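You operate a simulated robot arm through the tools that you are given. There is no shell and no other tool.

The job below is to be done with a simulated two-armed robot. You get a single attempt, and the scene is never put back.

Task
Move the white plug over to terminal Y, clamp it and tug it.
Fine: shut the orange clamp lever again.

It is judged by the outcome, as a careful person would: the job done as asked, and still so three seconds after it is handed in. It fails if anything else is knocked over, pushed out of place, dropped, spilled or broken.

Robot
Two 7-joint arms with two-finger grippers on one trunk that stands fixed in place. Base frame: the origin is at the foot of the trunk, x ahead of it, y to its left, z up; the work surface is at about z = 810. Lengths are in mm, angles in rad, forces in N, time in s.
The left shoulder is at [60, 123, 970], the right one opposite. With the tool pointing down near the work surface each hand reaches from about 340 to 800 mm from the base axis, measured 20 degrees to its own side. Payload 1.47 kg a hand.
The tool frame of a hand sits at the grasp point between the pads (the TCP): z along the fingers, y along the line on which they close. The tips reach 16 mm beyond it. The gripper opens to 87 mm; its body begins 55 mm behind the TCP.
Orientation is told as [roll, pitch, yaw] about the base's x, y, z axes, in that order, counted from this pose: with the fingers straight down and closing along the base's y, the tool's x points along the base's -x, its y along +y and its z along -z.

Tools
- The arms move only by the tool jog_arm. It takes "left_commands", "right_commands" or both (then of equal length, played together; a hand with none holds still); each is a list of rows, each a list of 6 numbers: the shift along the base's x, y, z in units of 150 mm (1.0 is 150 mm), then the turn, a rotation vector about the base's x, y, z in units of 60 degrees (1.0 is 60 degrees). In form: [[x, y, z, ax, ay, az], ...]. A call has 1 to 20 rows; each row is the pose to reach, as a shift and turn from the pose commanded when the call began. "left_gripper" and "right_gripper" are, for a hand that has rows, the opening, from 0 (shut) to 1 (fully open), set as the call begins (left out, the last holds). A call with a number of a shift or a turn outside -1 to 1 is refused whole. Rows are played at 5 a second. More than 50 mm and 0.15 rad between two rows, or a gripper value outside its range, and nothing of the call is played. A pose out of reach is approached as far as the arm can. The call stops where the force on the tool passes 90 N (or 10 N more than at its start, if that is more) or the arm is blocked; 0.2 s more then pass. The fingers move at their own pace (about 153 mm/s each) and stop on an object; they squeeze with about 22 N. The grip force told is the motor's: it shows also when the fingers shut on nothing. Time passes only in rows, and 0.2 s behind the last, so rows that repeat a pose let the fingers close. The reply holds the time, the measured pose of the TCP, the force on the tool along the base axes, the opening and the grip force, in the units named above and with some noise, with the torque about the TCP (base axes, N m) and any sound that the robot's microphone picked up.
- Cameras (640 x 400 px; columns grow to the right, rows downward): "scene" is now at [79.6, 60.4, 1549.9]; the picture's right is [0.63, -0.77, 0.00], its down [-0.49, -0.40, -0.77] and it looks along [0.60, 0.49, -0.64] (base axes); focal length 354 px, centre (320, 200). "left" rides on the left gripper at [73, -12, -90] in its tool frame; the picture's right is [0.16, 0.99, 0.00], its down [-0.72, 0.12, -0.68] and it looks along [-0.67, 0.11, 0.73] (tool axes); focal length 247 px, centre (320, 200). "right" rides on the right gripper at [73, 12, -89] in its tool frame; the picture's right is [-0.16, 0.99, 0.00], its down [-0.72, -0.12, -0.68] and it looks along [-0.67, -0.11, 0.73] (tool axes); focal length 247 px, centre (320, 200). There is no depth. A picture from a camera that has moved, and an enlarged one, comes with that camera's place and axes in the base frame and with its lens. The place of the scene camera against the robot may be out by one fixed shift of up to 18 mm in any direction.
- camera(camera): a new picture of that camera. No time passes.
- raise_lower(by): moves the trunk up (or, below 0, down) by that many mm; the arms and the scene camera ride with it, the base frame stays. It gives what a move gives, with no picture.
- aim_head(pan, tilt): turns the head with the scene camera to pan (to the left, within 2.094 rad either way) and tilt (down, from -0.506 to 1.204), counted from straight ahead of the robot. It gives what a move gives.
- enlarge(camera, box): a new picture of the part [left, top, right, bottom] of that camera's present view, enlarged. No time passes.
- hand_in(): hands the job in; it is judged then, once.

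Nothing tells you positions but the pictures and the camera data. Unless the task says otherwise, let go and move clear before handing in.

The tools are called after "Emit:" as a command line: name --argument value ..., lists and objects as JSON in quotes. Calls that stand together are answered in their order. jog_arm: Moves the arms, as the interface text tells. Its arguments: {"type":"object","properties":{"left_commands":{"type":"array","items":{"type":"array","items":{"type":"number"}}},"left_gripper":{"type":"number"},"right_commands":{"type":"array","items":{"type":"array","items":{"type":"number"}}},"right_gripper":{"type":"number"}},"required":[]} The other tools are called the same way: raise_lower (by) moves the trunk up or down; aim_head (pan, tilt) turns the head that bears the scene camera; camera (camera) takes a picture; enlarge (camera, box) takes an enlarged picture of a part of a camera's view; hand_in () hands the job in.

At the start:

```text
t: 0.0
left_tcp_pos: [358.6, 508.3, 1202.6]
left_tcp_rot: [0.0, 0.001, 0.001]
left_contact_force: [-0.1, -1.2, 0.8]
left_ft_torque: [-0.01, 0.0, 0.03]
left_gripper_width: 87.0
left_grip_force: 0.0
right_tcp_pos: [557.5, 50.2, 1183.0]
right_tcp_rot: [0.0, 0.0, 0.0]
right_contact_force: [-0.1, 0.3, -0.2]
right_ft_torque: [-0.01, -0.04, -0.05]
right_gripper_width: 87.1
right_grip_force: 0.0
trunk travel left (down, up): [-125.0, 105.0]
head pan, tilt (commanded): [0.684, 0.691]
```

scene: 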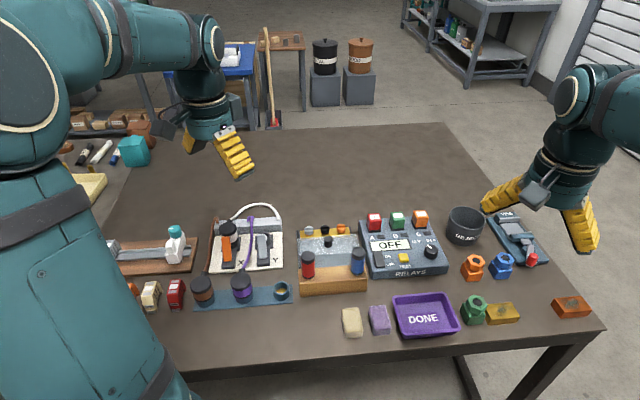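
right: 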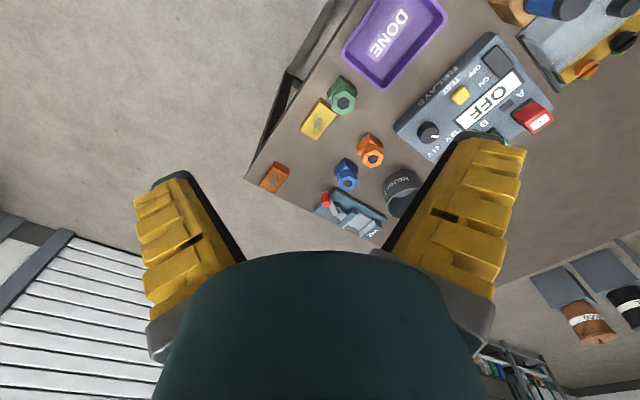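
left: 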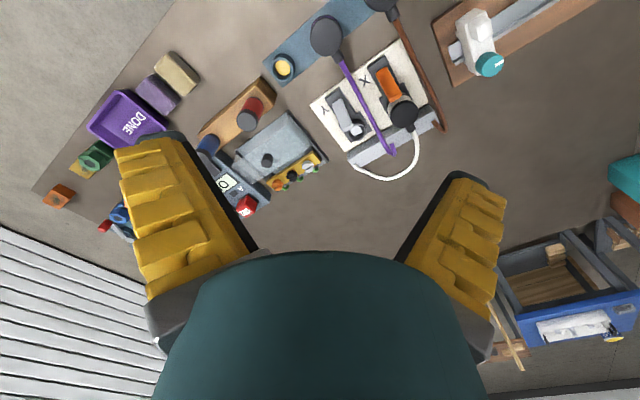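

I see a white terminal board with an orange lever (X) and a grey lever (Y), a white cable, and a purple cable lying across it. I'll take closer looks before moving anything.

Emit:
enlarge --camera "scene" --box '[190, 190, 310, 280]'

Emit:
enlarge --camera "left" --box '[290, 10, 460, 190]'

```text
4.44 times, centred on (250, 235) of scene
camera zoom: at [79.6, 60.4, 1549.9], right [0.63, -0.77, 0.0], down [-0.49, -0.4, -0.77], along [0.6, 0.49, -0.64], focal length 1573 px, centre (631, 44)
```

zoom: 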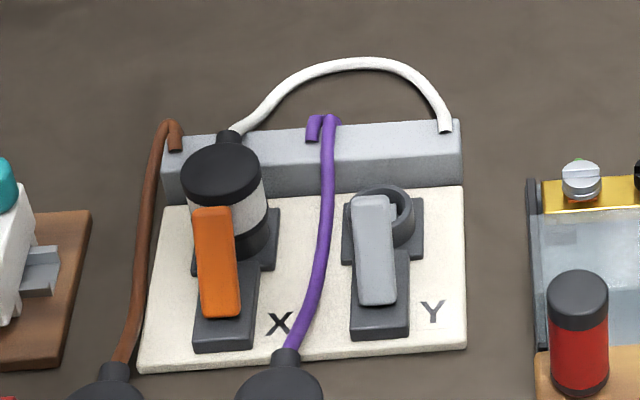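

```text
2.22 times, centred on (375, 100) of left
camera zoom: at [285.4, 497.0, 1291.8], right [-0.16, 0.99, 0.0], down [0.72, 0.12, 0.68], along [0.67, 0.11, -0.73], focal length 549 px, centre (198, 422)
```

zoom: 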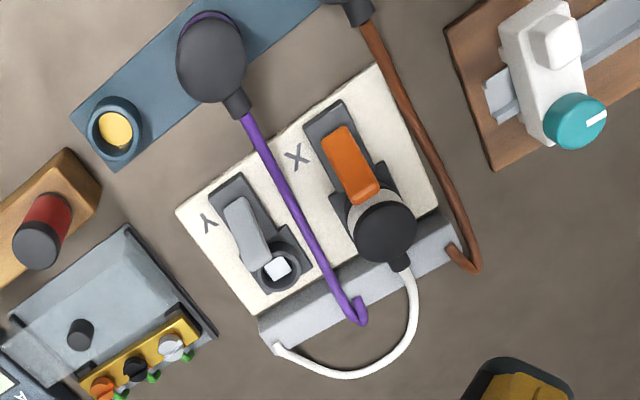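

The white plug is in X under the orange lever, around (440, 670) in the base frame. The Y socket, with its grey lever, is around (503, 607), and a purple cable runs between them. I'll bring the left hand down and turn it to look at the board up close.

Emit:
jog_arm --left_commands '[[0, -0.02, -0.25, 0, 0, 0.11], [0, -0.04, -0.5, 0, 0, 0.22], [0, -0.06, -0.75, 0, 0, 0.33], [0, -0.08, -0.95, 0, 0, 0.44], [0, -0.1, -1.0, 0, 0, 0.55], [0, -0.1, -1.0, 0, 0, 0.66]]'

Emit:
camera --camera "left"

```text
t: 1.4
left_tcp_pos: [358.6, 492.1, 1053.1]
left_tcp_rot: [0.001, 0.0, 0.693]
left_contact_force: [-0.6, 0.1, 0.1]
left_ft_torque: [0.0, 0.02, 0.03]
left_gripper_width: 87.0
left_grip_force: 0.0
right_tcp_pos: [557.2, 49.5, 1183.0]
right_tcp_rot: [0.0, -0.001, -0.001]
right_contact_force: [0.0, 0.4, -0.1]
right_ft_torque: [-0.01, 0.02, 0.0]
right_gripper_width: 86.8
right_grip_force: 0.1
trunk travel left (down, up): [-125.0, 105.0]
head pan, tilt (commanded): [0.684, 0.691]
```

```text
taken
camera left: at [309.4, 438.2, 1141.4], right [-0.75, 0.66, 0.0], down [0.48, 0.55, 0.68], along [0.45, 0.51, -0.73], focal length 247 px, centre (320, 200)
```

left: 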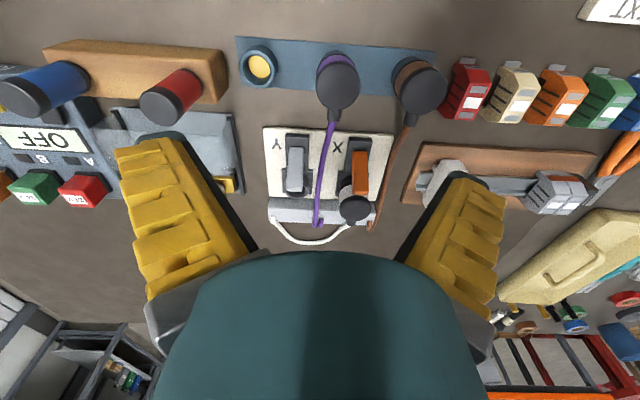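

The board is in view from the robot's side. I'll enlarge it to see the levers, sockets and cables.

Emit:
enlarge --camera "left" --box '[250, 110, 410, 250]'

Emit:
enlarge --camera "scene" --box '[205, 195, 295, 280]'

```text
2.86 times, centred on (330, 180) of left
camera zoom: at [309.4, 438.2, 1141.4], right [-0.75, 0.66, 0.0], down [0.48, 0.55, 0.68], along [0.45, 0.51, -0.73], focal length 706 px, centre (291, 257)
```

zoom: 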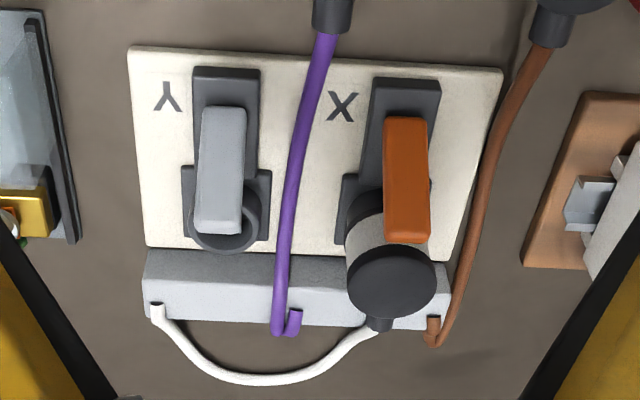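

```text
4.71 times, centred on (250, 238) of scene
camera zoom: at [79.7, 60.5, 1549.9], right [0.63, -0.77, 0.0], down [-0.49, -0.4, -0.77], along [0.6, 0.49, -0.64], focal length 1665 px, centre (649, 24)
```

zoom: 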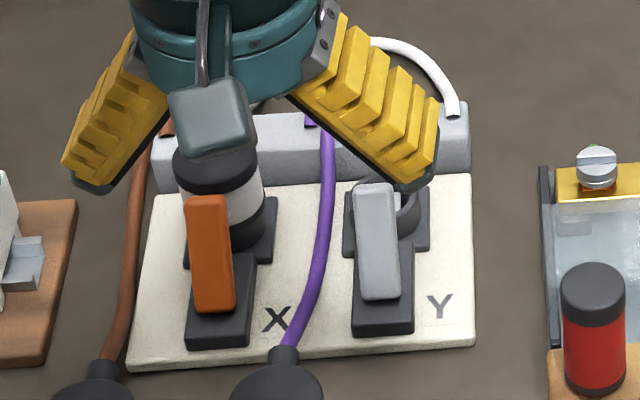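

By triangulating two left-camera views I get both levers standing nearly upright: bottoms at about z 826, tops at about z 899, leaning toward the sockets. The plug top is at about (439, 668, 880). I'll look from the Y side to learn how the levers move and whether the Y socket is clear.

Emit:
jog_arm --left_commands '[[0.13, -0.03, 0, 0, 0, 0.12], [0.27, -0.06, 0, 0, 0, 0.24], [0.4, -0.09, 0, 0, 0, 0.36], [0.54, -0.11, 0, 0, 0, 0.48], [0.67, -0.13, 0, 0, 0, 0.6], [0.8, -0.15, 0, 0, 0, 0.7]]'

Emit:
jog_arm --left_commands '[[0.13, -0.03, -0.06, 0, 0, 0.12], [0.27, -0.06, -0.12, 0, 0, 0.24], [0.4, -0.09, -0.18, 0, 0, 0.36], [0.54, -0.11, -0.24, 0, 0, 0.48], [0.67, -0.13, -0.3, 0, 0, 0.6], [0.8, -0.15, -0.35, 0, 0, 0.7]]'

Emit:
camera --camera "left"

```text
t: 2.8
left_tcp_pos: [478.3, 471.1, 1052.2]
left_tcp_rot: [0.0, 0.001, 1.425]
left_contact_force: [-0.7, 0.0, -0.5]
left_ft_torque: [-0.01, -0.03, 0.03]
left_gripper_width: 87.0
left_grip_force: 0.1
right_tcp_pos: [557.0, 50.2, 1181.8]
right_tcp_rot: [0.0, 0.0, 0.0]
right_contact_force: [0.4, -0.2, -0.6]
right_ft_torque: [0.02, 0.0, -0.04]
right_gripper_width: 87.2
right_grip_force: 0.1
trunk travel left (down, up): [-125.0, 105.0]
head pan, tilt (commanded): [0.684, 0.691]
```

```text
t: 4.2
left_tcp_pos: [598.7, 446.8, 1000.0]
left_tcp_rot: [-0.002, 0.0, 2.158]
left_contact_force: [0.1, 0.3, -0.2]
left_ft_torque: [0.03, -0.01, -0.01]
left_gripper_width: 87.1
left_grip_force: 0.1
right_tcp_pos: [556.5, 49.3, 1182.9]
right_tcp_rot: [0.0, 0.001, 0.001]
right_contact_force: [0.2, -0.5, -0.1]
right_ft_torque: [0.01, 0.0, 0.02]
right_gripper_width: 87.1
right_grip_force: 0.0
trunk travel left (down, up): [-125.0, 105.0]
head pan, tilt (commanded): [0.684, 0.691]
```

```text
taken
camera left: at [649.0, 393.9, 1088.7], right [-0.73, -0.68, 0.0], down [-0.5, 0.54, 0.68], along [-0.46, 0.5, -0.73], focal length 247 px, centre (320, 200)
```

left: 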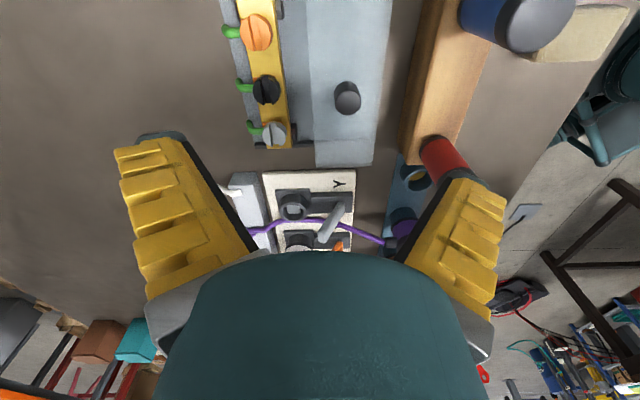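

Emit:
enlarge --camera "left" --box '[240, 160, 400, 260]'

```text
4.00 times, centred on (320, 210) of left
camera zoom: at [649.0, 393.9, 1088.7], right [-0.73, -0.68, 0.0], down [-0.5, 0.54, 0.68], along [-0.46, 0.5, -0.73], focal length 988 px, centre (320, 160)
```

zoom: 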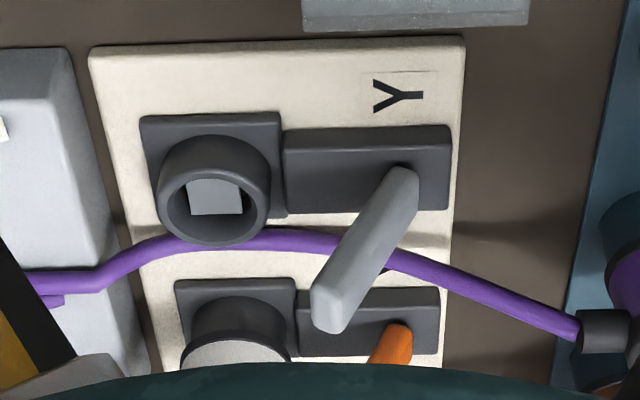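

Both levers lean toward their sockets and the Y socket cup appears to be empty with a light pad at the bottom. I'll tilt the left hand for a lower side view to judge the lever geometry.

Emit:
jog_arm --left_commands '[[0, 0.03, -0.08, 0.077, 0.071, 0], [0, 0.05, -0.16, 0.154, 0.142, 0], [0, 0.08, -0.25, 0.231, 0.213, 0], [0, 0.1, -0.33, 0.308, 0.283, 0]]'

Emit:
enlarge --camera "left" --box '[220, 130, 420, 260]'

```text
t: 5.2
left_tcp_pos: [598.1, 464.3, 950.3]
left_tcp_rot: [0.074, -0.435, 2.14]
left_contact_force: [-0.3, -0.1, 0.0]
left_ft_torque: [0.01, 0.03, 0.02]
left_gripper_width: 87.2
left_grip_force: 0.0
right_tcp_pos: [556.4, 49.3, 1183.6]
right_tcp_rot: [0.0, 0.001, 0.001]
right_contact_force: [-0.7, -0.1, -0.8]
right_ft_torque: [-0.01, 0.02, 0.0]
right_gripper_width: 86.9
right_grip_force: 0.0
trunk travel left (down, up): [-125.0, 105.0]
head pan, tilt (commanded): [0.684, 0.691]
```

```text
3.08 times, centred on (320, 195) of left
camera zoom: at [669.5, 386.6, 999.6], right [-0.74, -0.68, 0.0], down [-0.25, 0.27, 0.93], along [-0.63, 0.68, -0.37], focal length 760 px, centre (320, 215)
```

zoom: 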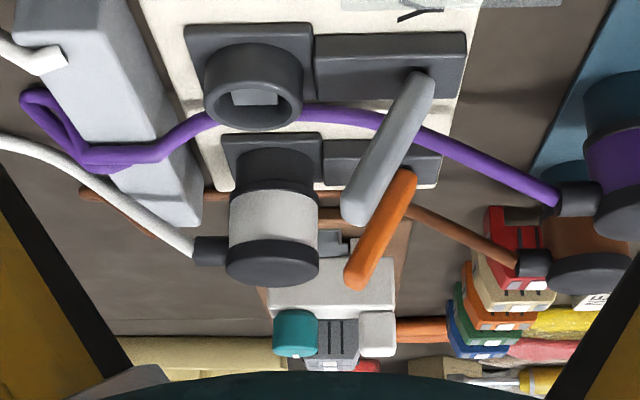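

Seen from the side, the two levers sit at the same angle and lean toward the sockets. The plug has a dark neck in the cup, a white body (z about 843 to 871) and a black cap. I'll bring the left hand over the Y lever, squared to the board's roughly 45° yaw, so I can grip it and test which way it moves.

Emit:
jog_arm --left_commands '[[-0.03, 0, 0.1, -0.077, -0.071, 0], [-0.07, 0, 0.2, -0.154, -0.142, 0], [-0.1, 0, 0.3, -0.231, -0.213, 0], [-0.13, 0, 0.4, -0.308, -0.283, 0]]'

Emit:
jog_arm --left_commands '[[-0.07, 0.07, 0, 0, 0, -0.132], [-0.14, 0.14, 0, 0, 0, -0.264], [-0.21, 0.21, 0, 0, 0, -0.396], [-0.28, 0.28, 0, 0, 0, -0.528], [-0.35, 0.35, 0, 0, 0, -0.66]]'

Emit:
jog_arm --left_commands '[[-0.07, 0.07, 0, 0, 0, -0.132], [-0.14, 0.14, 0, 0, 0, -0.264], [-0.21, 0.21, 0, 0, 0, -0.396], [-0.28, 0.28, -0.1, 0, 0, -0.528], [-0.36, 0.35, -0.2, 0, 0, -0.658]]'

Emit:
camera --camera "left"

Emit:
camera --camera "scene"

```text
t: 6.2
left_tcp_pos: [579.6, 463.6, 1011.6]
left_tcp_rot: [-0.001, 0.001, 2.157]
left_contact_force: [-0.6, 0.1, 0.1]
left_ft_torque: [0.01, 0.03, 0.0]
left_gripper_width: 86.7
left_grip_force: 0.2
right_tcp_pos: [555.2, 49.7, 1184.6]
right_tcp_rot: [0.0, 0.0, -0.002]
right_contact_force: [0.3, 0.4, -0.9]
right_ft_torque: [0.01, 0.0, 0.0]
right_gripper_width: 87.1
right_grip_force: 0.0
trunk travel left (down, up): [-125.0, 105.0]
head pan, tilt (commanded): [0.684, 0.691]
```

```text
t: 7.4
left_tcp_pos: [526.1, 515.2, 1011.5]
left_tcp_rot: [0.0, 0.0, 1.462]
left_contact_force: [-1.0, -0.1, 0.7]
left_ft_torque: [-0.03, -0.01, -0.01]
left_gripper_width: 87.0
left_grip_force: 0.1
right_tcp_pos: [555.4, 50.4, 1183.3]
right_tcp_rot: [0.0, -0.001, 0.001]
right_contact_force: [-0.4, 0.6, -0.2]
right_ft_torque: [-0.01, -0.06, 0.02]
right_gripper_width: 86.9
right_grip_force: 0.0
trunk travel left (down, up): [-125.0, 105.0]
head pan, tilt (commanded): [0.684, 0.691]
```

```text
t: 8.6
left_tcp_pos: [472.9, 567.4, 980.7]
left_tcp_rot: [-0.001, -0.001, 0.772]
left_contact_force: [0.2, -0.1, 0.5]
left_ft_torque: [0.0, 0.0, -0.02]
left_gripper_width: 86.8
left_grip_force: 0.0
right_tcp_pos: [556.2, 50.3, 1183.3]
right_tcp_rot: [0.0, 0.0, 0.0]
right_contact_force: [0.7, -0.4, 0.5]
right_ft_torque: [-0.04, -0.05, -0.01]
right_gripper_width: 87.0
right_grip_force: 0.1
trunk travel left (down, up): [-125.0, 105.0]
head pan, tilt (commanded): [0.684, 0.691]
```

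```text
taken
camera left: at [428.0, 509.4, 1069.7], right [-0.8, 0.6, 0.0], down [0.44, 0.59, 0.68], along [0.41, 0.55, -0.73], focal length 247 px, centre (320, 200)
```

left: 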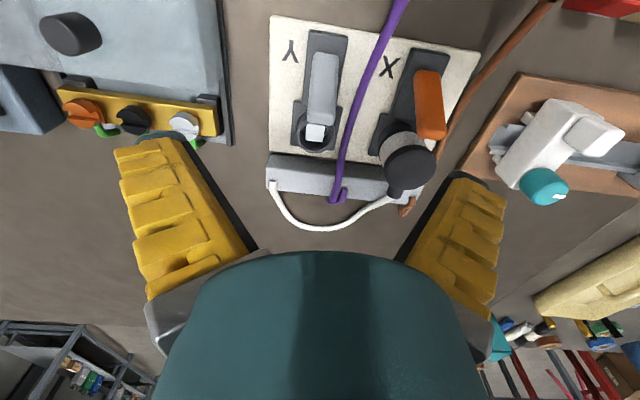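

```text
taken
camera scene: at [79.3, 60.8, 1549.9], right [0.63, -0.77, 0.0], down [-0.49, -0.4, -0.77], along [0.6, 0.49, -0.64], focal length 354 px, centre (320, 200)
```

scene: 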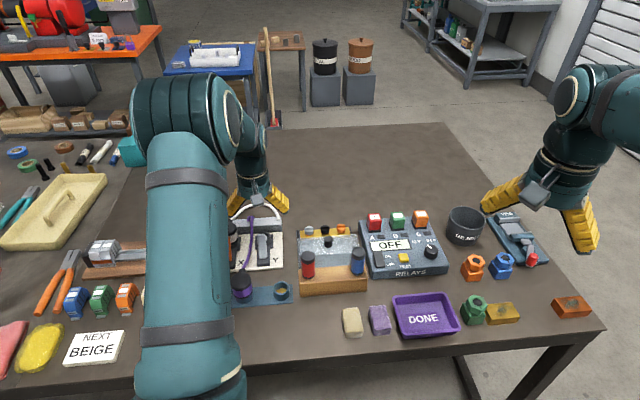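

Emit:
enlarge --camera "left" --box '[260, 10, 480, 230]'

```text
1.82 times, centred on (370, 120) of left
camera zoom: at [428.0, 509.4, 1069.7], right [-0.8, 0.6, 0.0], down [0.44, 0.59, 0.68], along [0.41, 0.55, -0.73], focal length 449 px, centre (229, 346)
```

zoom: 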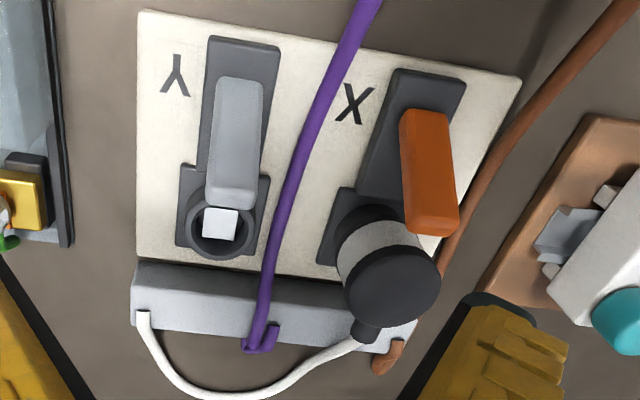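

Emit:
enlarge --camera "left" --box '[285, 100, 345, 160]'

Emit:
enlarge --camera "left" --box '[360, 50, 460, 150]'

```text
6.67 times, centred on (315, 130) of left
camera zoom: at [428.0, 509.4, 1069.7], right [-0.8, 0.6, 0.0], down [0.44, 0.59, 0.68], along [0.41, 0.55, -0.73], focal length 1646 px, centre (353, 667)
```

zoom: 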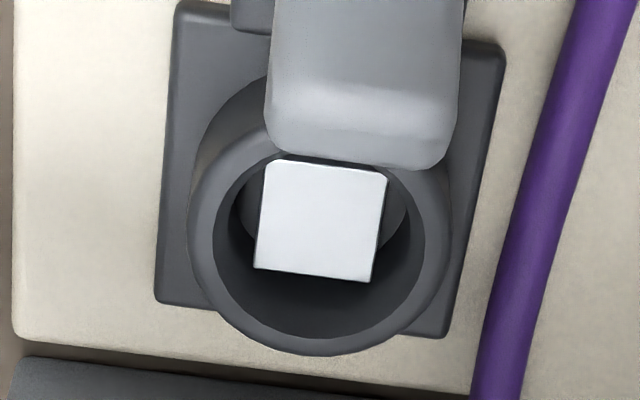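

```text
4.00 times, centred on (410, 100) of left
camera zoom: at [428.0, 509.4, 1069.7], right [-0.8, 0.6, 0.0], down [0.44, 0.59, 0.68], along [0.41, 0.55, -0.73], focal length 988 px, centre (-40, 600)
```

zoom: 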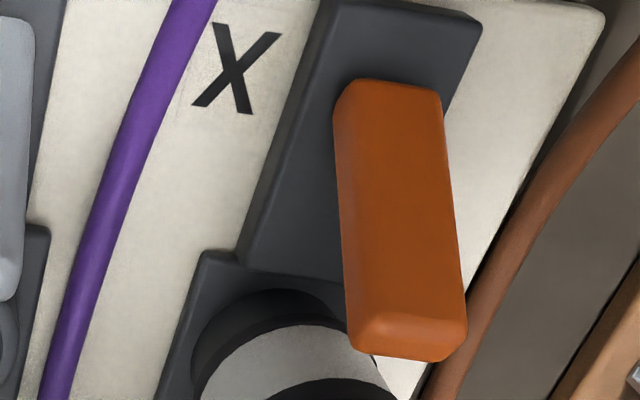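

The light square in the Y cup looks like the clamp jaw sticking into an empty socket, so I take the leaning-toward-socket lever position to be shut. I'll lower the open left hand around the tip of the grey Y lever.

Emit:
jog_arm --left_commands '[[-0.009, 0.015, -0.15, 0, 0, 0], [-0.009, 0.015, -0.3, 0, 0, 0], [-0.009, 0.015, -0.45, 0, 0, 0], [-0.009, 0.015, -0.617, 0, 0, 0]]'

Emit:
camera --camera "left"

```text
t: 9.6
left_tcp_pos: [471.4, 570.7, 887.3]
left_tcp_rot: [0.0, 0.001, 0.777]
left_contact_force: [0.5, -0.6, 0.5]
left_ft_torque: [0.02, 0.03, -0.02]
left_gripper_width: 86.9
left_grip_force: 0.0
right_tcp_pos: [557.6, 50.7, 1182.5]
right_tcp_rot: [0.0, 0.0, 0.0]
right_contact_force: [-0.7, 0.1, -0.7]
right_ft_torque: [-0.02, 0.03, 0.03]
right_gripper_width: 86.9
right_grip_force: 0.0
trunk travel left (down, up): [-125.0, 105.0]
head pan, tilt (commanded): [0.684, 0.691]
```

```text
taken
camera left: at [427.2, 511.7, 976.6], right [-0.8, 0.59, 0.0], down [0.43, 0.59, 0.68], along [0.4, 0.55, -0.73], focal length 247 px, centre (320, 200)
```

left: 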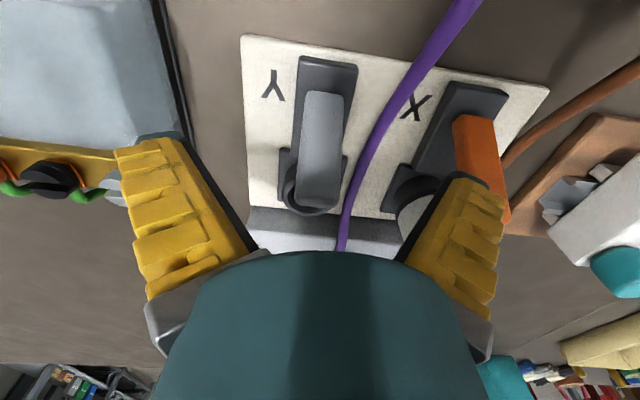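

The lever tip is centred between the open fingers. I'll close on it.

Emit:
jog_arm --left_commands '[[0, 0, 0, 0, 0, 0], [0, 0, 0, 0, 0, 0], [0, 0, 0, 0, 0, 0]]' --left_gripper 0

Emit:
camera --camera "left"

```text
t: 10.4
left_tcp_pos: [470.5, 569.1, 890.0]
left_tcp_rot: [0.0, -0.002, 0.778]
left_contact_force: [1.2, -1.8, 8.8]
left_ft_torque: [-0.11, 0.11, 0.0]
left_gripper_width: 14.1
left_grip_force: 30.1
right_tcp_pos: [555.8, 49.0, 1183.4]
right_tcp_rot: [-0.002, -0.001, 0.001]
right_contact_force: [-0.4, 0.1, 0.5]
right_ft_torque: [0.04, 0.0, 0.04]
right_gripper_width: 87.0
right_grip_force: 0.0
trunk travel left (down, up): [-125.0, 105.0]
head pan, tilt (commanded): [0.684, 0.691]
```

```text
taken
camera left: at [427.0, 511.1, 978.4], right [-0.8, 0.59, 0.0], down [0.43, 0.59, 0.68], along [0.41, 0.55, -0.73], focal length 247 px, centre (320, 200)
```

left: 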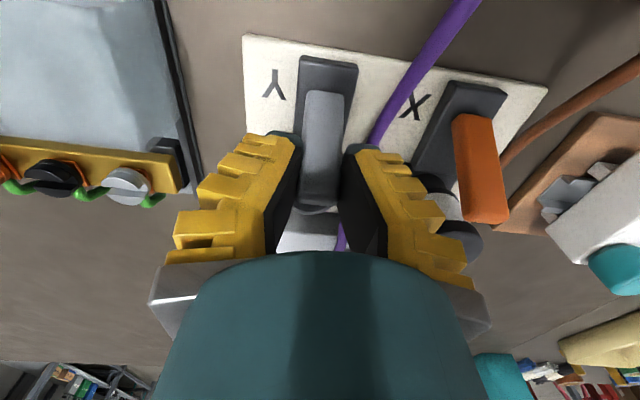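

The grip closed on the lever at 14 mm. I'll try a small arc of about 10° pulling it away from the socket, and watch the force and how it moves.

Emit:
jog_arm --left_commands '[[-0.0264, -0.0259, 0.01, 0.0583, -0.0594, 0], [-0.053, -0.052, 0.017, 0.117, -0.119, 0]]'

Emit:
camera --camera "left"

```text
t: 11.0
left_tcp_pos: [463.3, 562.8, 893.5]
left_tcp_rot: [0.0, -0.18, 0.779]
left_contact_force: [5.3, 0.4, 11.7]
left_ft_torque: [0.06, -0.11, -0.01]
left_gripper_width: 14.4
left_grip_force: 29.9
right_tcp_pos: [556.5, 49.0, 1184.5]
right_tcp_rot: [0.0, 0.001, 0.0]
right_contact_force: [-0.8, -0.2, 0.0]
right_ft_torque: [-0.01, -0.02, 0.02]
right_gripper_width: 87.0
right_grip_force: 0.1
trunk travel left (down, up): [-125.0, 105.0]
head pan, tilt (commanded): [0.684, 0.691]
```

```text
taken
camera left: at [409.2, 493.5, 967.0], right [-0.8, 0.6, -0.03], down [0.34, 0.5, 0.8], along [0.49, 0.63, -0.6], focal length 247 px, centre (320, 200)
```

left: 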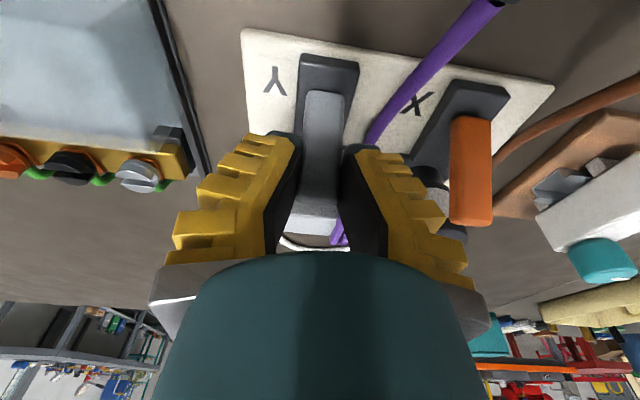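

Emit:
enlarge --camera "left" --box '[240, 40, 400, 260]'

Emit:
enlarge --camera "scene" --box '[205, 195, 295, 280]'

```text
1.82 times, centred on (320, 150) of left
camera zoom: at [409.2, 493.5, 967.0], right [-0.8, 0.6, -0.03], down [0.34, 0.5, 0.8], along [0.49, 0.63, -0.6], focal length 449 px, centre (320, 291)
```

zoom: 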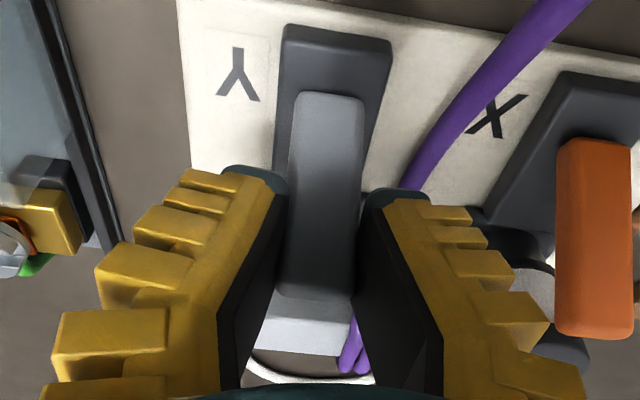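

```text
4.71 times, centred on (250, 238) of scene
camera zoom: at [79.5, 59.6, 1550.0], right [0.63, -0.77, 0.0], down [-0.49, -0.4, -0.77], along [0.6, 0.49, -0.64], focal length 1665 px, centre (649, 24)
```

zoom: 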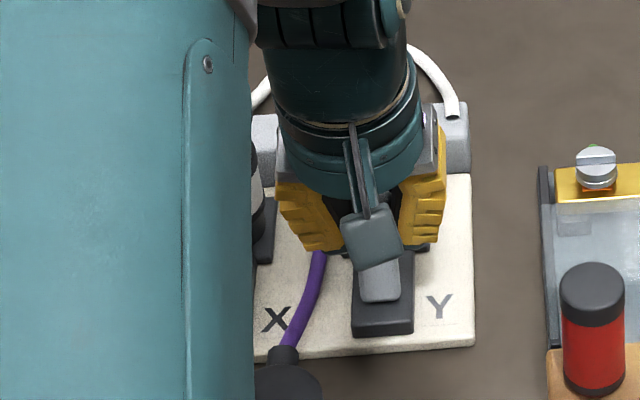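

The lever followed the hand with little resistance, so away from the socket is the free direction. I'll continue the arc.

Emit:
jog_arm --left_commands '[[-0.0273, -0.0269, 0.0035, 0.0583, -0.0594, 0], [-0.0547, -0.0537, 0.0037, 0.117, -0.119, 0], [-0.0822, -0.0808, 0.0005, 0.175, -0.178, 0], [-0.1092, -0.1073, -0.006, 0.233, -0.2377, 0]]'

Emit:
enlarge --camera "left" --box '[240, 40, 400, 260]'

```text
t: 12.0
left_tcp_pos: [448.2, 546.5, 892.0]
left_tcp_rot: [0.001, -0.528, 0.777]
left_contact_force: [9.1, 2.3, 17.9]
left_ft_torque: [0.41, -0.52, -0.03]
left_gripper_width: 15.3
left_grip_force: 29.5
right_tcp_pos: [555.5, 48.5, 1182.9]
right_tcp_rot: [-0.001, 0.001, -0.002]
right_contact_force: [0.2, -0.1, -0.1]
right_ft_torque: [0.01, 0.0, 0.03]
right_gripper_width: 87.0
right_grip_force: 0.0
trunk travel left (down, up): [-125.0, 105.0]
head pan, tilt (commanded): [0.684, 0.691]
```

```text
1.82 times, centred on (320, 150) of left
camera zoom: at [378.4, 462.9, 931.7], right [-0.79, 0.61, -0.08], down [0.12, 0.28, 0.95], along [0.6, 0.74, -0.29], focal length 449 px, centre (320, 291)
```

zoom: 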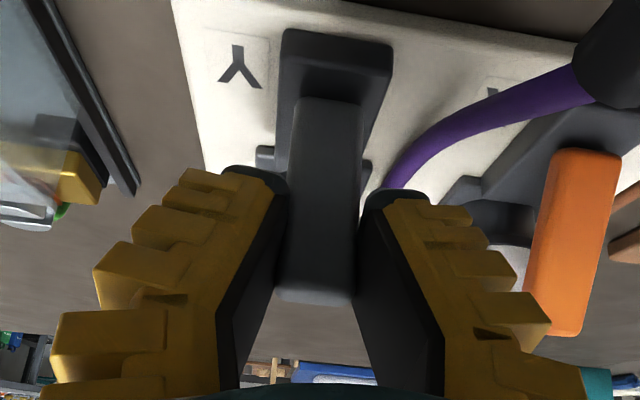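

At about 30° the lever is still moving freely. I'll keep the hand's tilt fixed from here so it stays clear of the purple plug, and let the lever pivot in the pads as I continue.

Emit:
jog_arm --left_commands '[[-0.029, -0.0285, 0.004, 0, 0, 0], [-0.0556, -0.0547, -0.009, 0, 0, 0], [-0.0813, -0.0799, -0.025, 0, 0, 0], [-0.1055, -0.1037, -0.045, 0, 0, 0]]'

Emit:
enlarge --camera "left" --box '[160, 0, 480, 260]'

```text
t: 13.0
left_tcp_pos: [431.9, 530.2, 883.3]
left_tcp_rot: [0.0, -0.524, 0.777]
left_contact_force: [9.2, 3.1, 8.5]
left_ft_torque: [0.55, -0.54, -0.05]
left_gripper_width: 12.3
left_grip_force: 29.8
right_tcp_pos: [556.8, 49.2, 1182.7]
right_tcp_rot: [0.0, -0.001, 0.001]
right_contact_force: [-1.0, 0.3, 0.3]
right_ft_torque: [0.02, -0.02, -0.02]
right_gripper_width: 86.9
right_grip_force: 0.2
trunk travel left (down, up): [-125.0, 105.0]
head pan, tilt (commanded): [0.684, 0.691]
```

```text
1.54 times, centred on (320, 130) of left
camera zoom: at [362.7, 447.3, 924.1], right [-0.79, 0.61, -0.08], down [0.12, 0.28, 0.95], along [0.6, 0.74, -0.3], focal length 380 px, centre (320, 308)
```

zoom: 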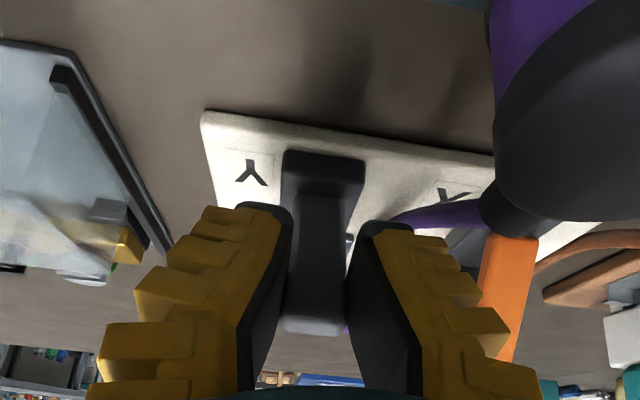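

Still moving freely at about 50°. I'll go on in small steps, watching for a hard stop.

Emit:
jog_arm --left_commands '[[-0.0233, -0.0229, -0.022, 0, 0, 0], [-0.0452, -0.0444, -0.047, 0, 0, 0]]'

Emit:
camera --camera "left"

```text
t: 13.6
left_tcp_pos: [426.0, 526.5, 878.0]
left_tcp_rot: [-0.002, -0.53, 0.776]
left_contact_force: [16.0, 8.0, 16.6]
left_ft_torque: [0.31, -0.32, -0.02]
left_gripper_width: 12.9
left_grip_force: 30.0
right_tcp_pos: [556.8, 49.3, 1184.3]
right_tcp_rot: [0.0, 0.0, 0.0]
right_contact_force: [-0.4, -0.6, 0.9]
right_ft_torque: [-0.04, 0.01, 0.02]
right_gripper_width: 87.1
right_grip_force: 0.1
trunk travel left (down, up): [-125.0, 105.0]
head pan, tilt (commanded): [0.684, 0.691]
```

```text
taken
camera left: at [356.9, 441.5, 917.7], right [-0.79, 0.61, -0.08], down [0.12, 0.28, 0.95], along [0.6, 0.74, -0.29], focal length 247 px, centre (320, 200)
```

left: 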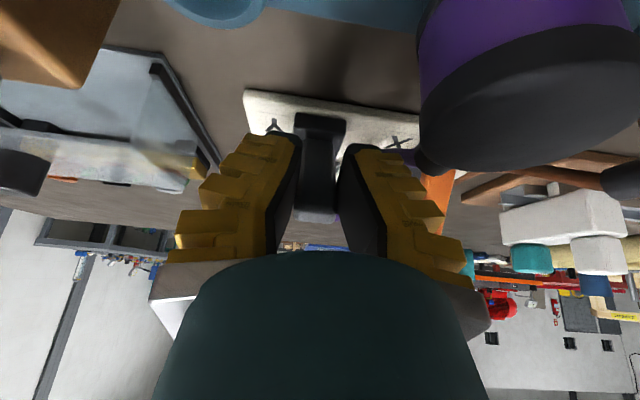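

Resistance has about doubled and the hand lags the command, so a stop is near. One more small step to confirm.

Emit:
jog_arm --left_commands '[[-0.0119, -0.0117, -0.016, 0, 0, 0]]'

```text
t: 14.0
left_tcp_pos: [419.4, 521.7, 872.7]
left_tcp_rot: [0.003, -0.516, 0.778]
left_contact_force: [0.5, -0.3, -0.3]
left_ft_torque: [0.04, 0.0, 0.0]
left_gripper_width: 0.0
left_grip_force: 28.5
right_tcp_pos: [556.3, 50.2, 1183.6]
right_tcp_rot: [0.0, -0.001, -0.001]
right_contact_force: [0.4, 0.9, 0.1]
right_ft_torque: [0.01, 0.0, 0.01]
right_gripper_width: 87.0
right_grip_force: 0.0
trunk travel left (down, up): [-125.0, 105.0]
head pan, tilt (commanded): [0.684, 0.691]
```

The fingers slipped off the lever at the stop. I'll see where the lever is now.

Emit:
camera --camera "left"

Emit:
enlarge --camera "scene" --box '[205, 195, 295, 280]'

```text
taken
camera left: at [351.4, 438.7, 913.2], right [-0.79, 0.61, -0.08], down [0.13, 0.29, 0.95], along [0.6, 0.74, -0.31], focal length 247 px, centre (320, 200)
```

left: 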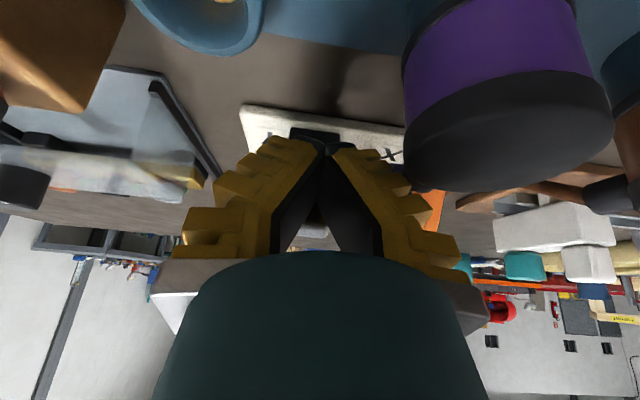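

```text
4.71 times, centred on (250, 238) of scene
camera zoom: at [79.5, 60.8, 1549.7], right [0.63, -0.77, 0.0], down [-0.49, -0.4, -0.77], along [0.6, 0.49, -0.64], focal length 1665 px, centre (649, 24)
```

zoom: 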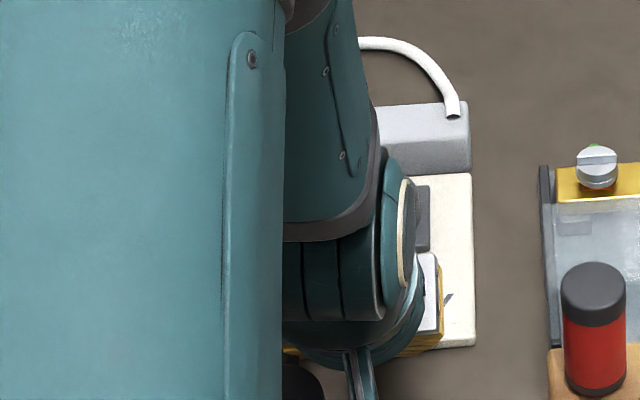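

Emit:
enlarge --camera "left" --box '[230, 90, 410, 260]'

```text
2.35 times, centred on (320, 175) of left
camera zoom: at [351.4, 438.7, 913.2], right [-0.79, 0.61, -0.08], down [0.13, 0.29, 0.95], along [0.6, 0.74, -0.31], focal length 581 px, centre (320, 259)
```

zoom: 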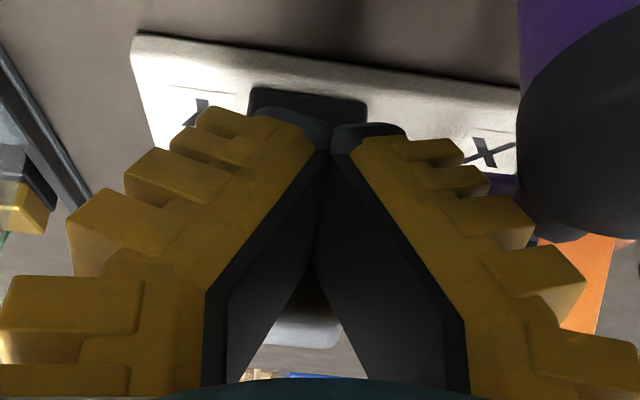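

The grey lever now leans toward the robot by roughly 27°, just behind my closed fingers. I'll retreat along the tool axis so I don't drag it back up, then look.

Emit:
jog_arm --left_commands '[[-0.055, -0.054, 0.135, 0, 0, 0], [-0.11, -0.107, 0.27, 0, 0, 0], [-0.164, -0.161, 0.406, 0, 0, 0], [-0.22, -0.215, 0.6, 0, 0, 0]]'

Emit:
camera --camera "left"

```text
t: 15.0
left_tcp_pos: [388.8, 489.0, 965.1]
left_tcp_rot: [-0.001, -0.524, 0.776]
left_contact_force: [0.1, -0.8, 0.3]
left_ft_torque: [-0.03, -0.01, -0.03]
left_gripper_width: 0.0
left_grip_force: 28.0
right_tcp_pos: [555.5, 49.3, 1182.8]
right_tcp_rot: [0.001, -0.002, -0.003]
right_contact_force: [-0.4, -0.9, -0.2]
right_ft_torque: [0.02, -0.01, -0.01]
right_gripper_width: 87.0
right_grip_force: 0.0
trunk travel left (down, up): [-125.0, 105.0]
head pan, tilt (commanded): [0.684, 0.691]
```

```text
taken
camera left: at [319.8, 405.3, 1004.8], right [-0.79, 0.61, -0.08], down [0.12, 0.28, 0.95], along [0.6, 0.74, -0.3], focal length 247 px, centre (320, 200)
```

left: 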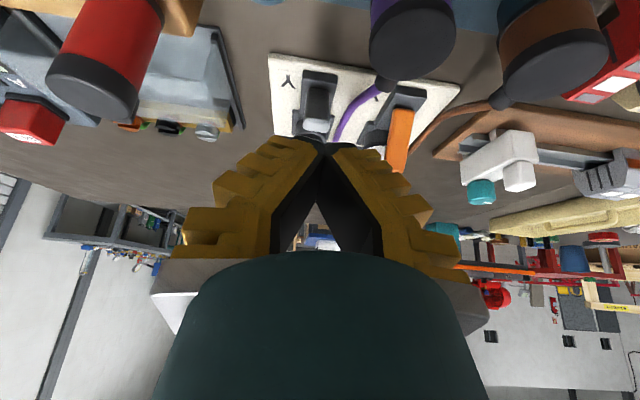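

Emit:
jog_arm --left_commands '[[0.05, 0.03, 0.1, -0.0875, 0.089, 0], [0.1, 0.06, 0.2, -0.175, 0.178, 0], [0.15, 0.09, 0.3, -0.2625, 0.267, 0], [0.2, 0.12, 0.4, -0.35, 0.357, 0]]' --left_gripper 1

Emit:
enlarge --camera "left" --box '[240, 60, 440, 240]'

```text
t: 16.0
left_tcp_pos: [418.7, 509.9, 1023.7]
left_tcp_rot: [-0.001, 0.001, 0.776]
left_contact_force: [-0.3, 0.2, -0.5]
left_ft_torque: [-0.01, 0.01, 0.03]
left_gripper_width: 87.2
left_grip_force: 0.1
right_tcp_pos: [556.3, 50.5, 1183.2]
right_tcp_rot: [0.0, -0.001, 0.002]
right_contact_force: [0.3, 0.4, -0.3]
right_ft_torque: [-0.04, -0.01, 0.0]
right_gripper_width: 86.9
right_grip_force: 0.0
trunk travel left (down, up): [-125.0, 105.0]
head pan, tilt (commanded): [0.684, 0.691]
```

```text
2.22 times, centred on (340, 150) of left
camera zoom: at [375.6, 449.9, 1112.8], right [-0.8, 0.59, 0.0], down [0.44, 0.59, 0.68], along [0.4, 0.55, -0.73], focal length 549 px, centre (276, 311)
```

zoom: 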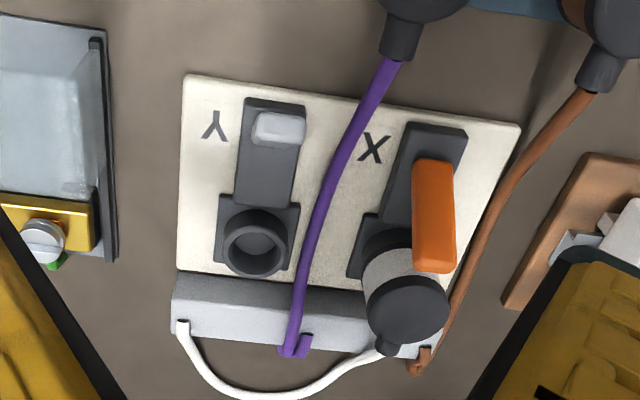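

The grey Y lever is now tipped toward the robot, the jaw has retracted and the Y cup is empty, so Y is open. Next I'll go over the orange X lever, whose tip I put at about (412, 634, 897).

Emit:
jog_arm --left_commands '[[-0.022, 0.2, -0.05, 0, 0, 0], [-0.045, 0.4, -0.15, 0, 0, 0], [-0.068, 0.6, -0.28, 0, 0, 0], [-0.09, 0.797, -0.423, 0, 0, 0]]'

Emit:
camera --camera "left"

```text
t: 17.0
left_tcp_pos: [407.3, 628.4, 960.2]
left_tcp_rot: [0.0, 0.0, 0.777]
left_contact_force: [-0.2, 0.3, 0.6]
left_ft_torque: [-0.08, 0.01, 0.02]
left_gripper_width: 87.2
left_grip_force: 0.1
right_tcp_pos: [557.1, 49.2, 1183.1]
right_tcp_rot: [0.0, 0.0, -0.001]
right_contact_force: [-1.1, 0.8, -0.3]
right_ft_torque: [-0.01, 0.03, 0.02]
right_gripper_width: 86.9
right_grip_force: 0.1
trunk travel left (down, up): [-125.0, 105.0]
head pan, tilt (commanded): [0.684, 0.691]
```

```text
taken
camera left: at [362.2, 569.8, 1049.0], right [-0.8, 0.59, 0.0], down [0.44, 0.59, 0.68], along [0.4, 0.55, -0.73], focal length 247 px, centre (320, 200)
```

left: 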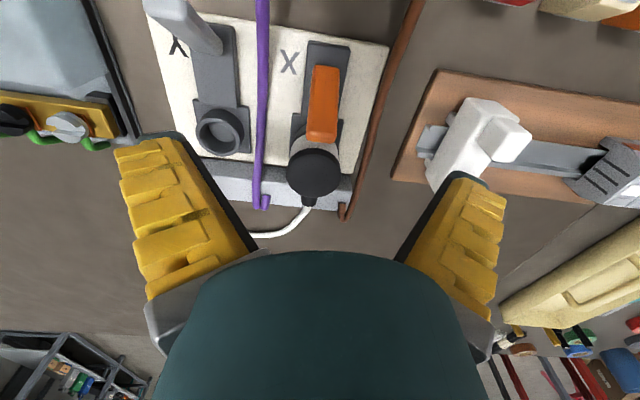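

The orange lever is centred under the hand. I'll descend around it and check before closing.

Emit:
jog_arm --left_commands '[[-0.005, 0.005, -0.16, 0, 0, 0], [-0.005, 0.005, -0.33, 0, 0, 0], [-0.005, 0.005, -0.493, 0, 0, 0]]'

Emit:
enlarge --camera "left" --box '[160, 20, 480, 260]'

```text
t: 17.8
left_tcp_pos: [405.2, 629.4, 886.7]
left_tcp_rot: [0.0, 0.0, 0.777]
left_contact_force: [-0.1, 0.3, -0.6]
left_ft_torque: [0.0, 0.02, 0.01]
left_gripper_width: 86.7
left_grip_force: 0.1
right_tcp_pos: [556.4, 50.9, 1182.1]
right_tcp_rot: [-0.001, 0.0, 0.0]
right_contact_force: [0.6, 0.1, 0.6]
right_ft_torque: [-0.06, 0.02, 0.05]
right_gripper_width: 87.0
right_grip_force: 0.1
trunk travel left (down, up): [-125.0, 105.0]
head pan, tilt (commanded): [0.684, 0.691]
```

```text
1.67 times, centred on (320, 140) of left
camera zoom: at [361.3, 570.6, 974.8], right [-0.8, 0.59, 0.0], down [0.44, 0.59, 0.68], along [0.4, 0.55, -0.73], focal length 412 px, centre (320, 300)
```

zoom: 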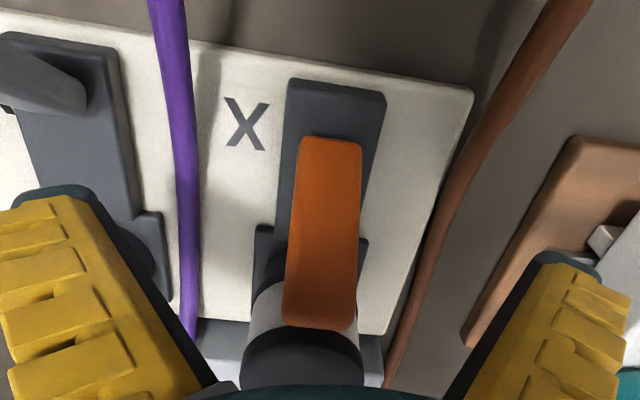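

Emit:
jog_arm --left_commands '[[0, 0, 0, 0, 0, 0], [0, 0, 0, 0, 0, 0], [0, 0, 0, 0, 0, 0]]' --left_gripper 0

Emit:
jog_arm --left_commands '[[-0.0252, -0.0248, 0.008, 0.0467, -0.0475, 0], [-0.0509, -0.05, 0.0133, 0.0933, -0.095, 0], [-0.0775, -0.0762, 0.0153, 0.14, -0.1426, 0], [-0.1041, -0.1023, 0.014, 0.175, -0.178, 0]]'

Emit:
enlarge --camera "left" --box '[160, 20, 480, 260]'

```text
t: 18.6
left_tcp_pos: [404.9, 628.7, 888.3]
left_tcp_rot: [0.0, -0.001, 0.777]
left_contact_force: [-4.4, 5.2, 8.6]
left_ft_torque: [-0.04, 0.12, 0.04]
left_gripper_width: 14.3
left_grip_force: 29.8
right_tcp_pos: [555.7, 49.0, 1183.3]
right_tcp_rot: [0.0, -0.002, 0.0]
right_contact_force: [-1.1, 0.4, 0.0]
right_ft_torque: [-0.03, 0.01, -0.01]
right_gripper_width: 87.1
right_grip_force: 0.1
trunk travel left (down, up): [-125.0, 105.0]
head pan, tilt (commanded): [0.684, 0.691]
```

```text
t: 19.6
left_tcp_pos: [389.1, 615.2, 889.8]
left_tcp_rot: [0.0, -0.265, 0.777]
left_contact_force: [0.6, 17.1, 12.6]
left_ft_torque: [0.6, -0.45, 0.09]
left_gripper_width: 13.8
left_grip_force: 30.0
right_tcp_pos: [556.2, 51.7, 1183.3]
right_tcp_rot: [0.0, -0.002, 0.002]
right_contact_force: [-0.5, 0.4, -0.3]
right_ft_torque: [0.0, -0.05, 0.02]
right_gripper_width: 86.9
right_grip_force: 0.1
trunk travel left (down, up): [-125.0, 105.0]
head pan, tilt (commanded): [0.684, 0.691]
```

```text
1.67 times, centred on (320, 140) of left
camera zoom: at [330.5, 541.4, 956.0], right [-0.8, 0.6, -0.04], down [0.29, 0.45, 0.85], along [0.52, 0.67, -0.53], focal length 412 px, centre (320, 300)
```

zoom: 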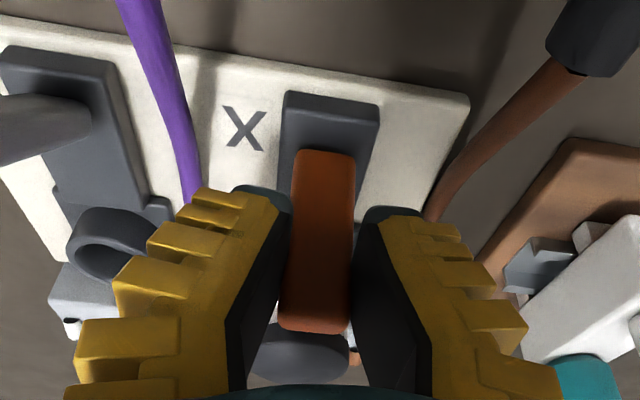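

The orange lever is following at about 20°. I'll keep going with a small sideways correction.

Emit:
jog_arm --left_commands '[[-0.0307, -0.0193, -0.004, 0, 0, 0], [-0.0563, -0.0445, -0.013, 0, 0, 0], [-0.0806, -0.0683, -0.027, 0, 0, 0]]'

Emit:
enlarge --camera "left" --box '[160, 20, 480, 260]'

```text
t: 20.4
left_tcp_pos: [377.2, 602.5, 885.8]
left_tcp_rot: [-0.001, -0.26, 0.778]
left_contact_force: [0.2, 9.9, 10.6]
left_ft_torque: [0.46, -0.42, 0.06]
left_gripper_width: 11.9
left_grip_force: 29.8
right_tcp_pos: [557.1, 50.3, 1183.4]
right_tcp_rot: [0.0, -0.003, 0.001]
right_contact_force: [-0.6, 0.1, 0.4]
right_ft_torque: [0.03, 0.01, 0.03]
right_gripper_width: 86.9
right_grip_force: 0.1
trunk travel left (down, up): [-125.0, 105.0]
head pan, tilt (commanded): [0.684, 0.691]
```

```text
1.67 times, centred on (320, 140) of left
camera zoom: at [318.2, 529.4, 951.8], right [-0.8, 0.6, -0.04], down [0.29, 0.45, 0.84], along [0.52, 0.66, -0.54], focal length 412 px, centre (320, 300)
```

zoom: 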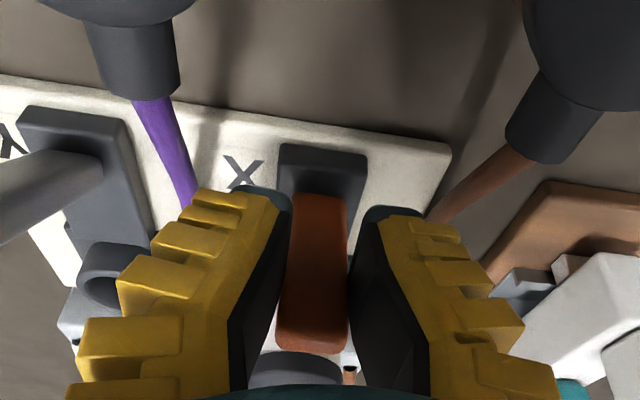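

Emit:
jog_arm --left_commands '[[-0.0237, -0.0234, -0.015, 0, 0, 0]]'

Emit:
enlarge --camera "left" --box '[160, 20, 480, 260]'

```text
t: 20.8
left_tcp_pos: [374.1, 597.3, 880.9]
left_tcp_rot: [-0.003, -0.253, 0.776]
left_contact_force: [-0.2, -0.4, 0.1]
left_ft_torque: [0.01, 0.02, 0.0]
left_gripper_width: 0.0
left_grip_force: 27.7
right_tcp_pos: [556.9, 51.0, 1182.5]
right_tcp_rot: [-0.001, -0.001, 0.002]
right_contact_force: [-0.6, 0.1, 0.5]
right_ft_torque: [-0.02, 0.02, 0.0]
right_gripper_width: 86.9
right_grip_force: 0.0
trunk travel left (down, up): [-125.0, 105.0]
head pan, tilt (commanded): [0.684, 0.691]
```

```text
1.67 times, centred on (320, 140) of left
camera zoom: at [315.1, 524.3, 948.4], right [-0.8, 0.6, -0.04], down [0.3, 0.45, 0.84], along [0.52, 0.66, -0.54], focal length 412 px, centre (320, 300)
```

zoom: 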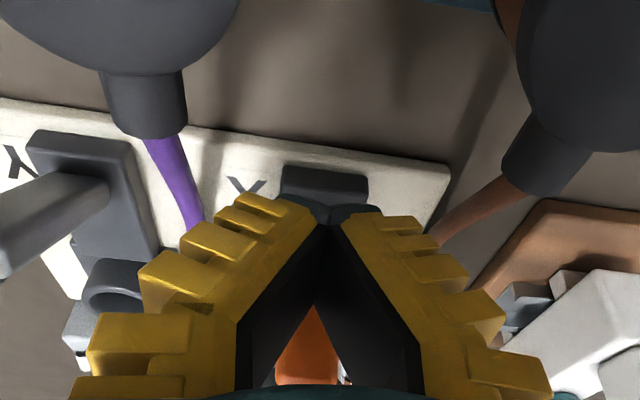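

The fingers slipped off the orange lever near the end. I'll retreat away from it along a leaning path and look at the lever's position.

Emit:
jog_arm --left_commands '[[-0.054, -0.053, 0.109, 0, 0, 0], [-0.108, -0.107, 0.218, 0, 0, 0], [-0.163, -0.16, 0.327, 0, 0, 0], [-0.163, -0.16, 0.55, 0, 0, 0], [-0.1, -0.1, 0.8, 0, 0, 0]]'

Emit:
enlarge --camera "left" --box '[200, 40, 440, 240]'

```text
t: 22.0
left_tcp_pos: [359.2, 584.4, 1003.1]
left_tcp_rot: [0.0, -0.263, 0.775]
left_contact_force: [0.7, 0.8, 0.5]
left_ft_torque: [0.02, 0.0, 0.02]
left_gripper_width: 0.4
left_grip_force: 28.0
right_tcp_pos: [556.0, 48.7, 1182.5]
right_tcp_rot: [0.0, -0.001, -0.001]
right_contact_force: [0.1, -0.3, 0.8]
right_ft_torque: [-0.03, 0.02, 0.01]
right_gripper_width: 87.1
right_grip_force: 0.2
trunk travel left (down, up): [-125.0, 105.0]
head pan, tilt (commanded): [0.684, 0.691]
```

```text
2.00 times, centred on (320, 140) of left
camera zoom: at [299.8, 510.9, 1069.8], right [-0.8, 0.6, -0.04], down [0.29, 0.45, 0.84], along [0.52, 0.66, -0.53], focal length 494 px, centre (320, 320)
```

zoom: 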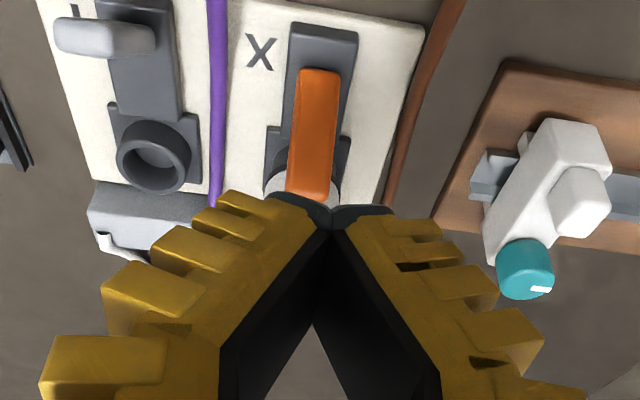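

The orange lever sprang back to shut, so it's bistable and I released it before it went over centre. The grey lever did go over. I'll re-grip the orange lever with the hand tilted parallel to it, for a fuller hold and more clearance from the plug.

Emit:
jog_arm --left_commands '[[0.089, 0.088, -0.02, -0.077, 0.0784, 0], [0.178, 0.176, -0.06, -0.154, 0.1568, 0], [0.267, 0.263, -0.12, -0.231, 0.2352, 0], [0.356, 0.351, -0.2, -0.308, 0.3136, 0], [0.445, 0.439, -0.287, -0.385, 0.392, 0]]' --left_gripper 1

Emit:
camera --camera "left"

```text
t: 23.2
left_tcp_pos: [426.5, 651.3, 957.7]
left_tcp_rot: [0.001, 0.318, 0.777]
left_contact_force: [0.5, 0.0, -0.4]
left_ft_torque: [0.0, 0.01, -0.01]
left_gripper_width: 86.6
left_grip_force: 0.1
right_tcp_pos: [557.7, 50.9, 1183.5]
right_tcp_rot: [-0.001, 0.002, 0.0]
right_contact_force: [0.0, 0.9, -0.4]
right_ft_torque: [-0.03, 0.0, -0.03]
right_gripper_width: 87.2
right_grip_force: 0.2
trunk travel left (down, up): [-125.0, 105.0]
head pan, tilt (commanded): [0.684, 0.691]
```

```text
taken
camera left: at [404.8, 614.4, 1065.7], right [-0.8, 0.6, 0.05], down [0.56, 0.71, 0.42], along [0.22, 0.36, -0.91], focal length 247 px, centre (320, 200)
```

left: 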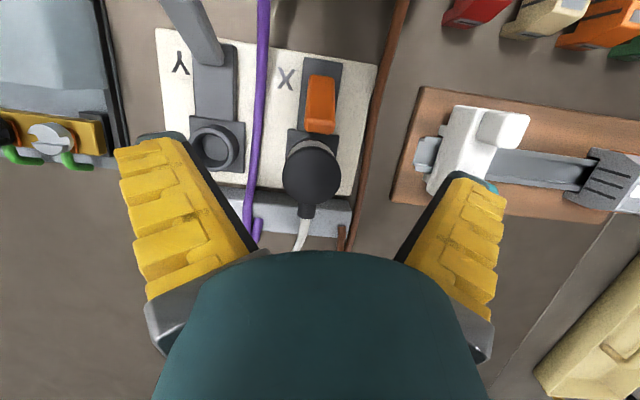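

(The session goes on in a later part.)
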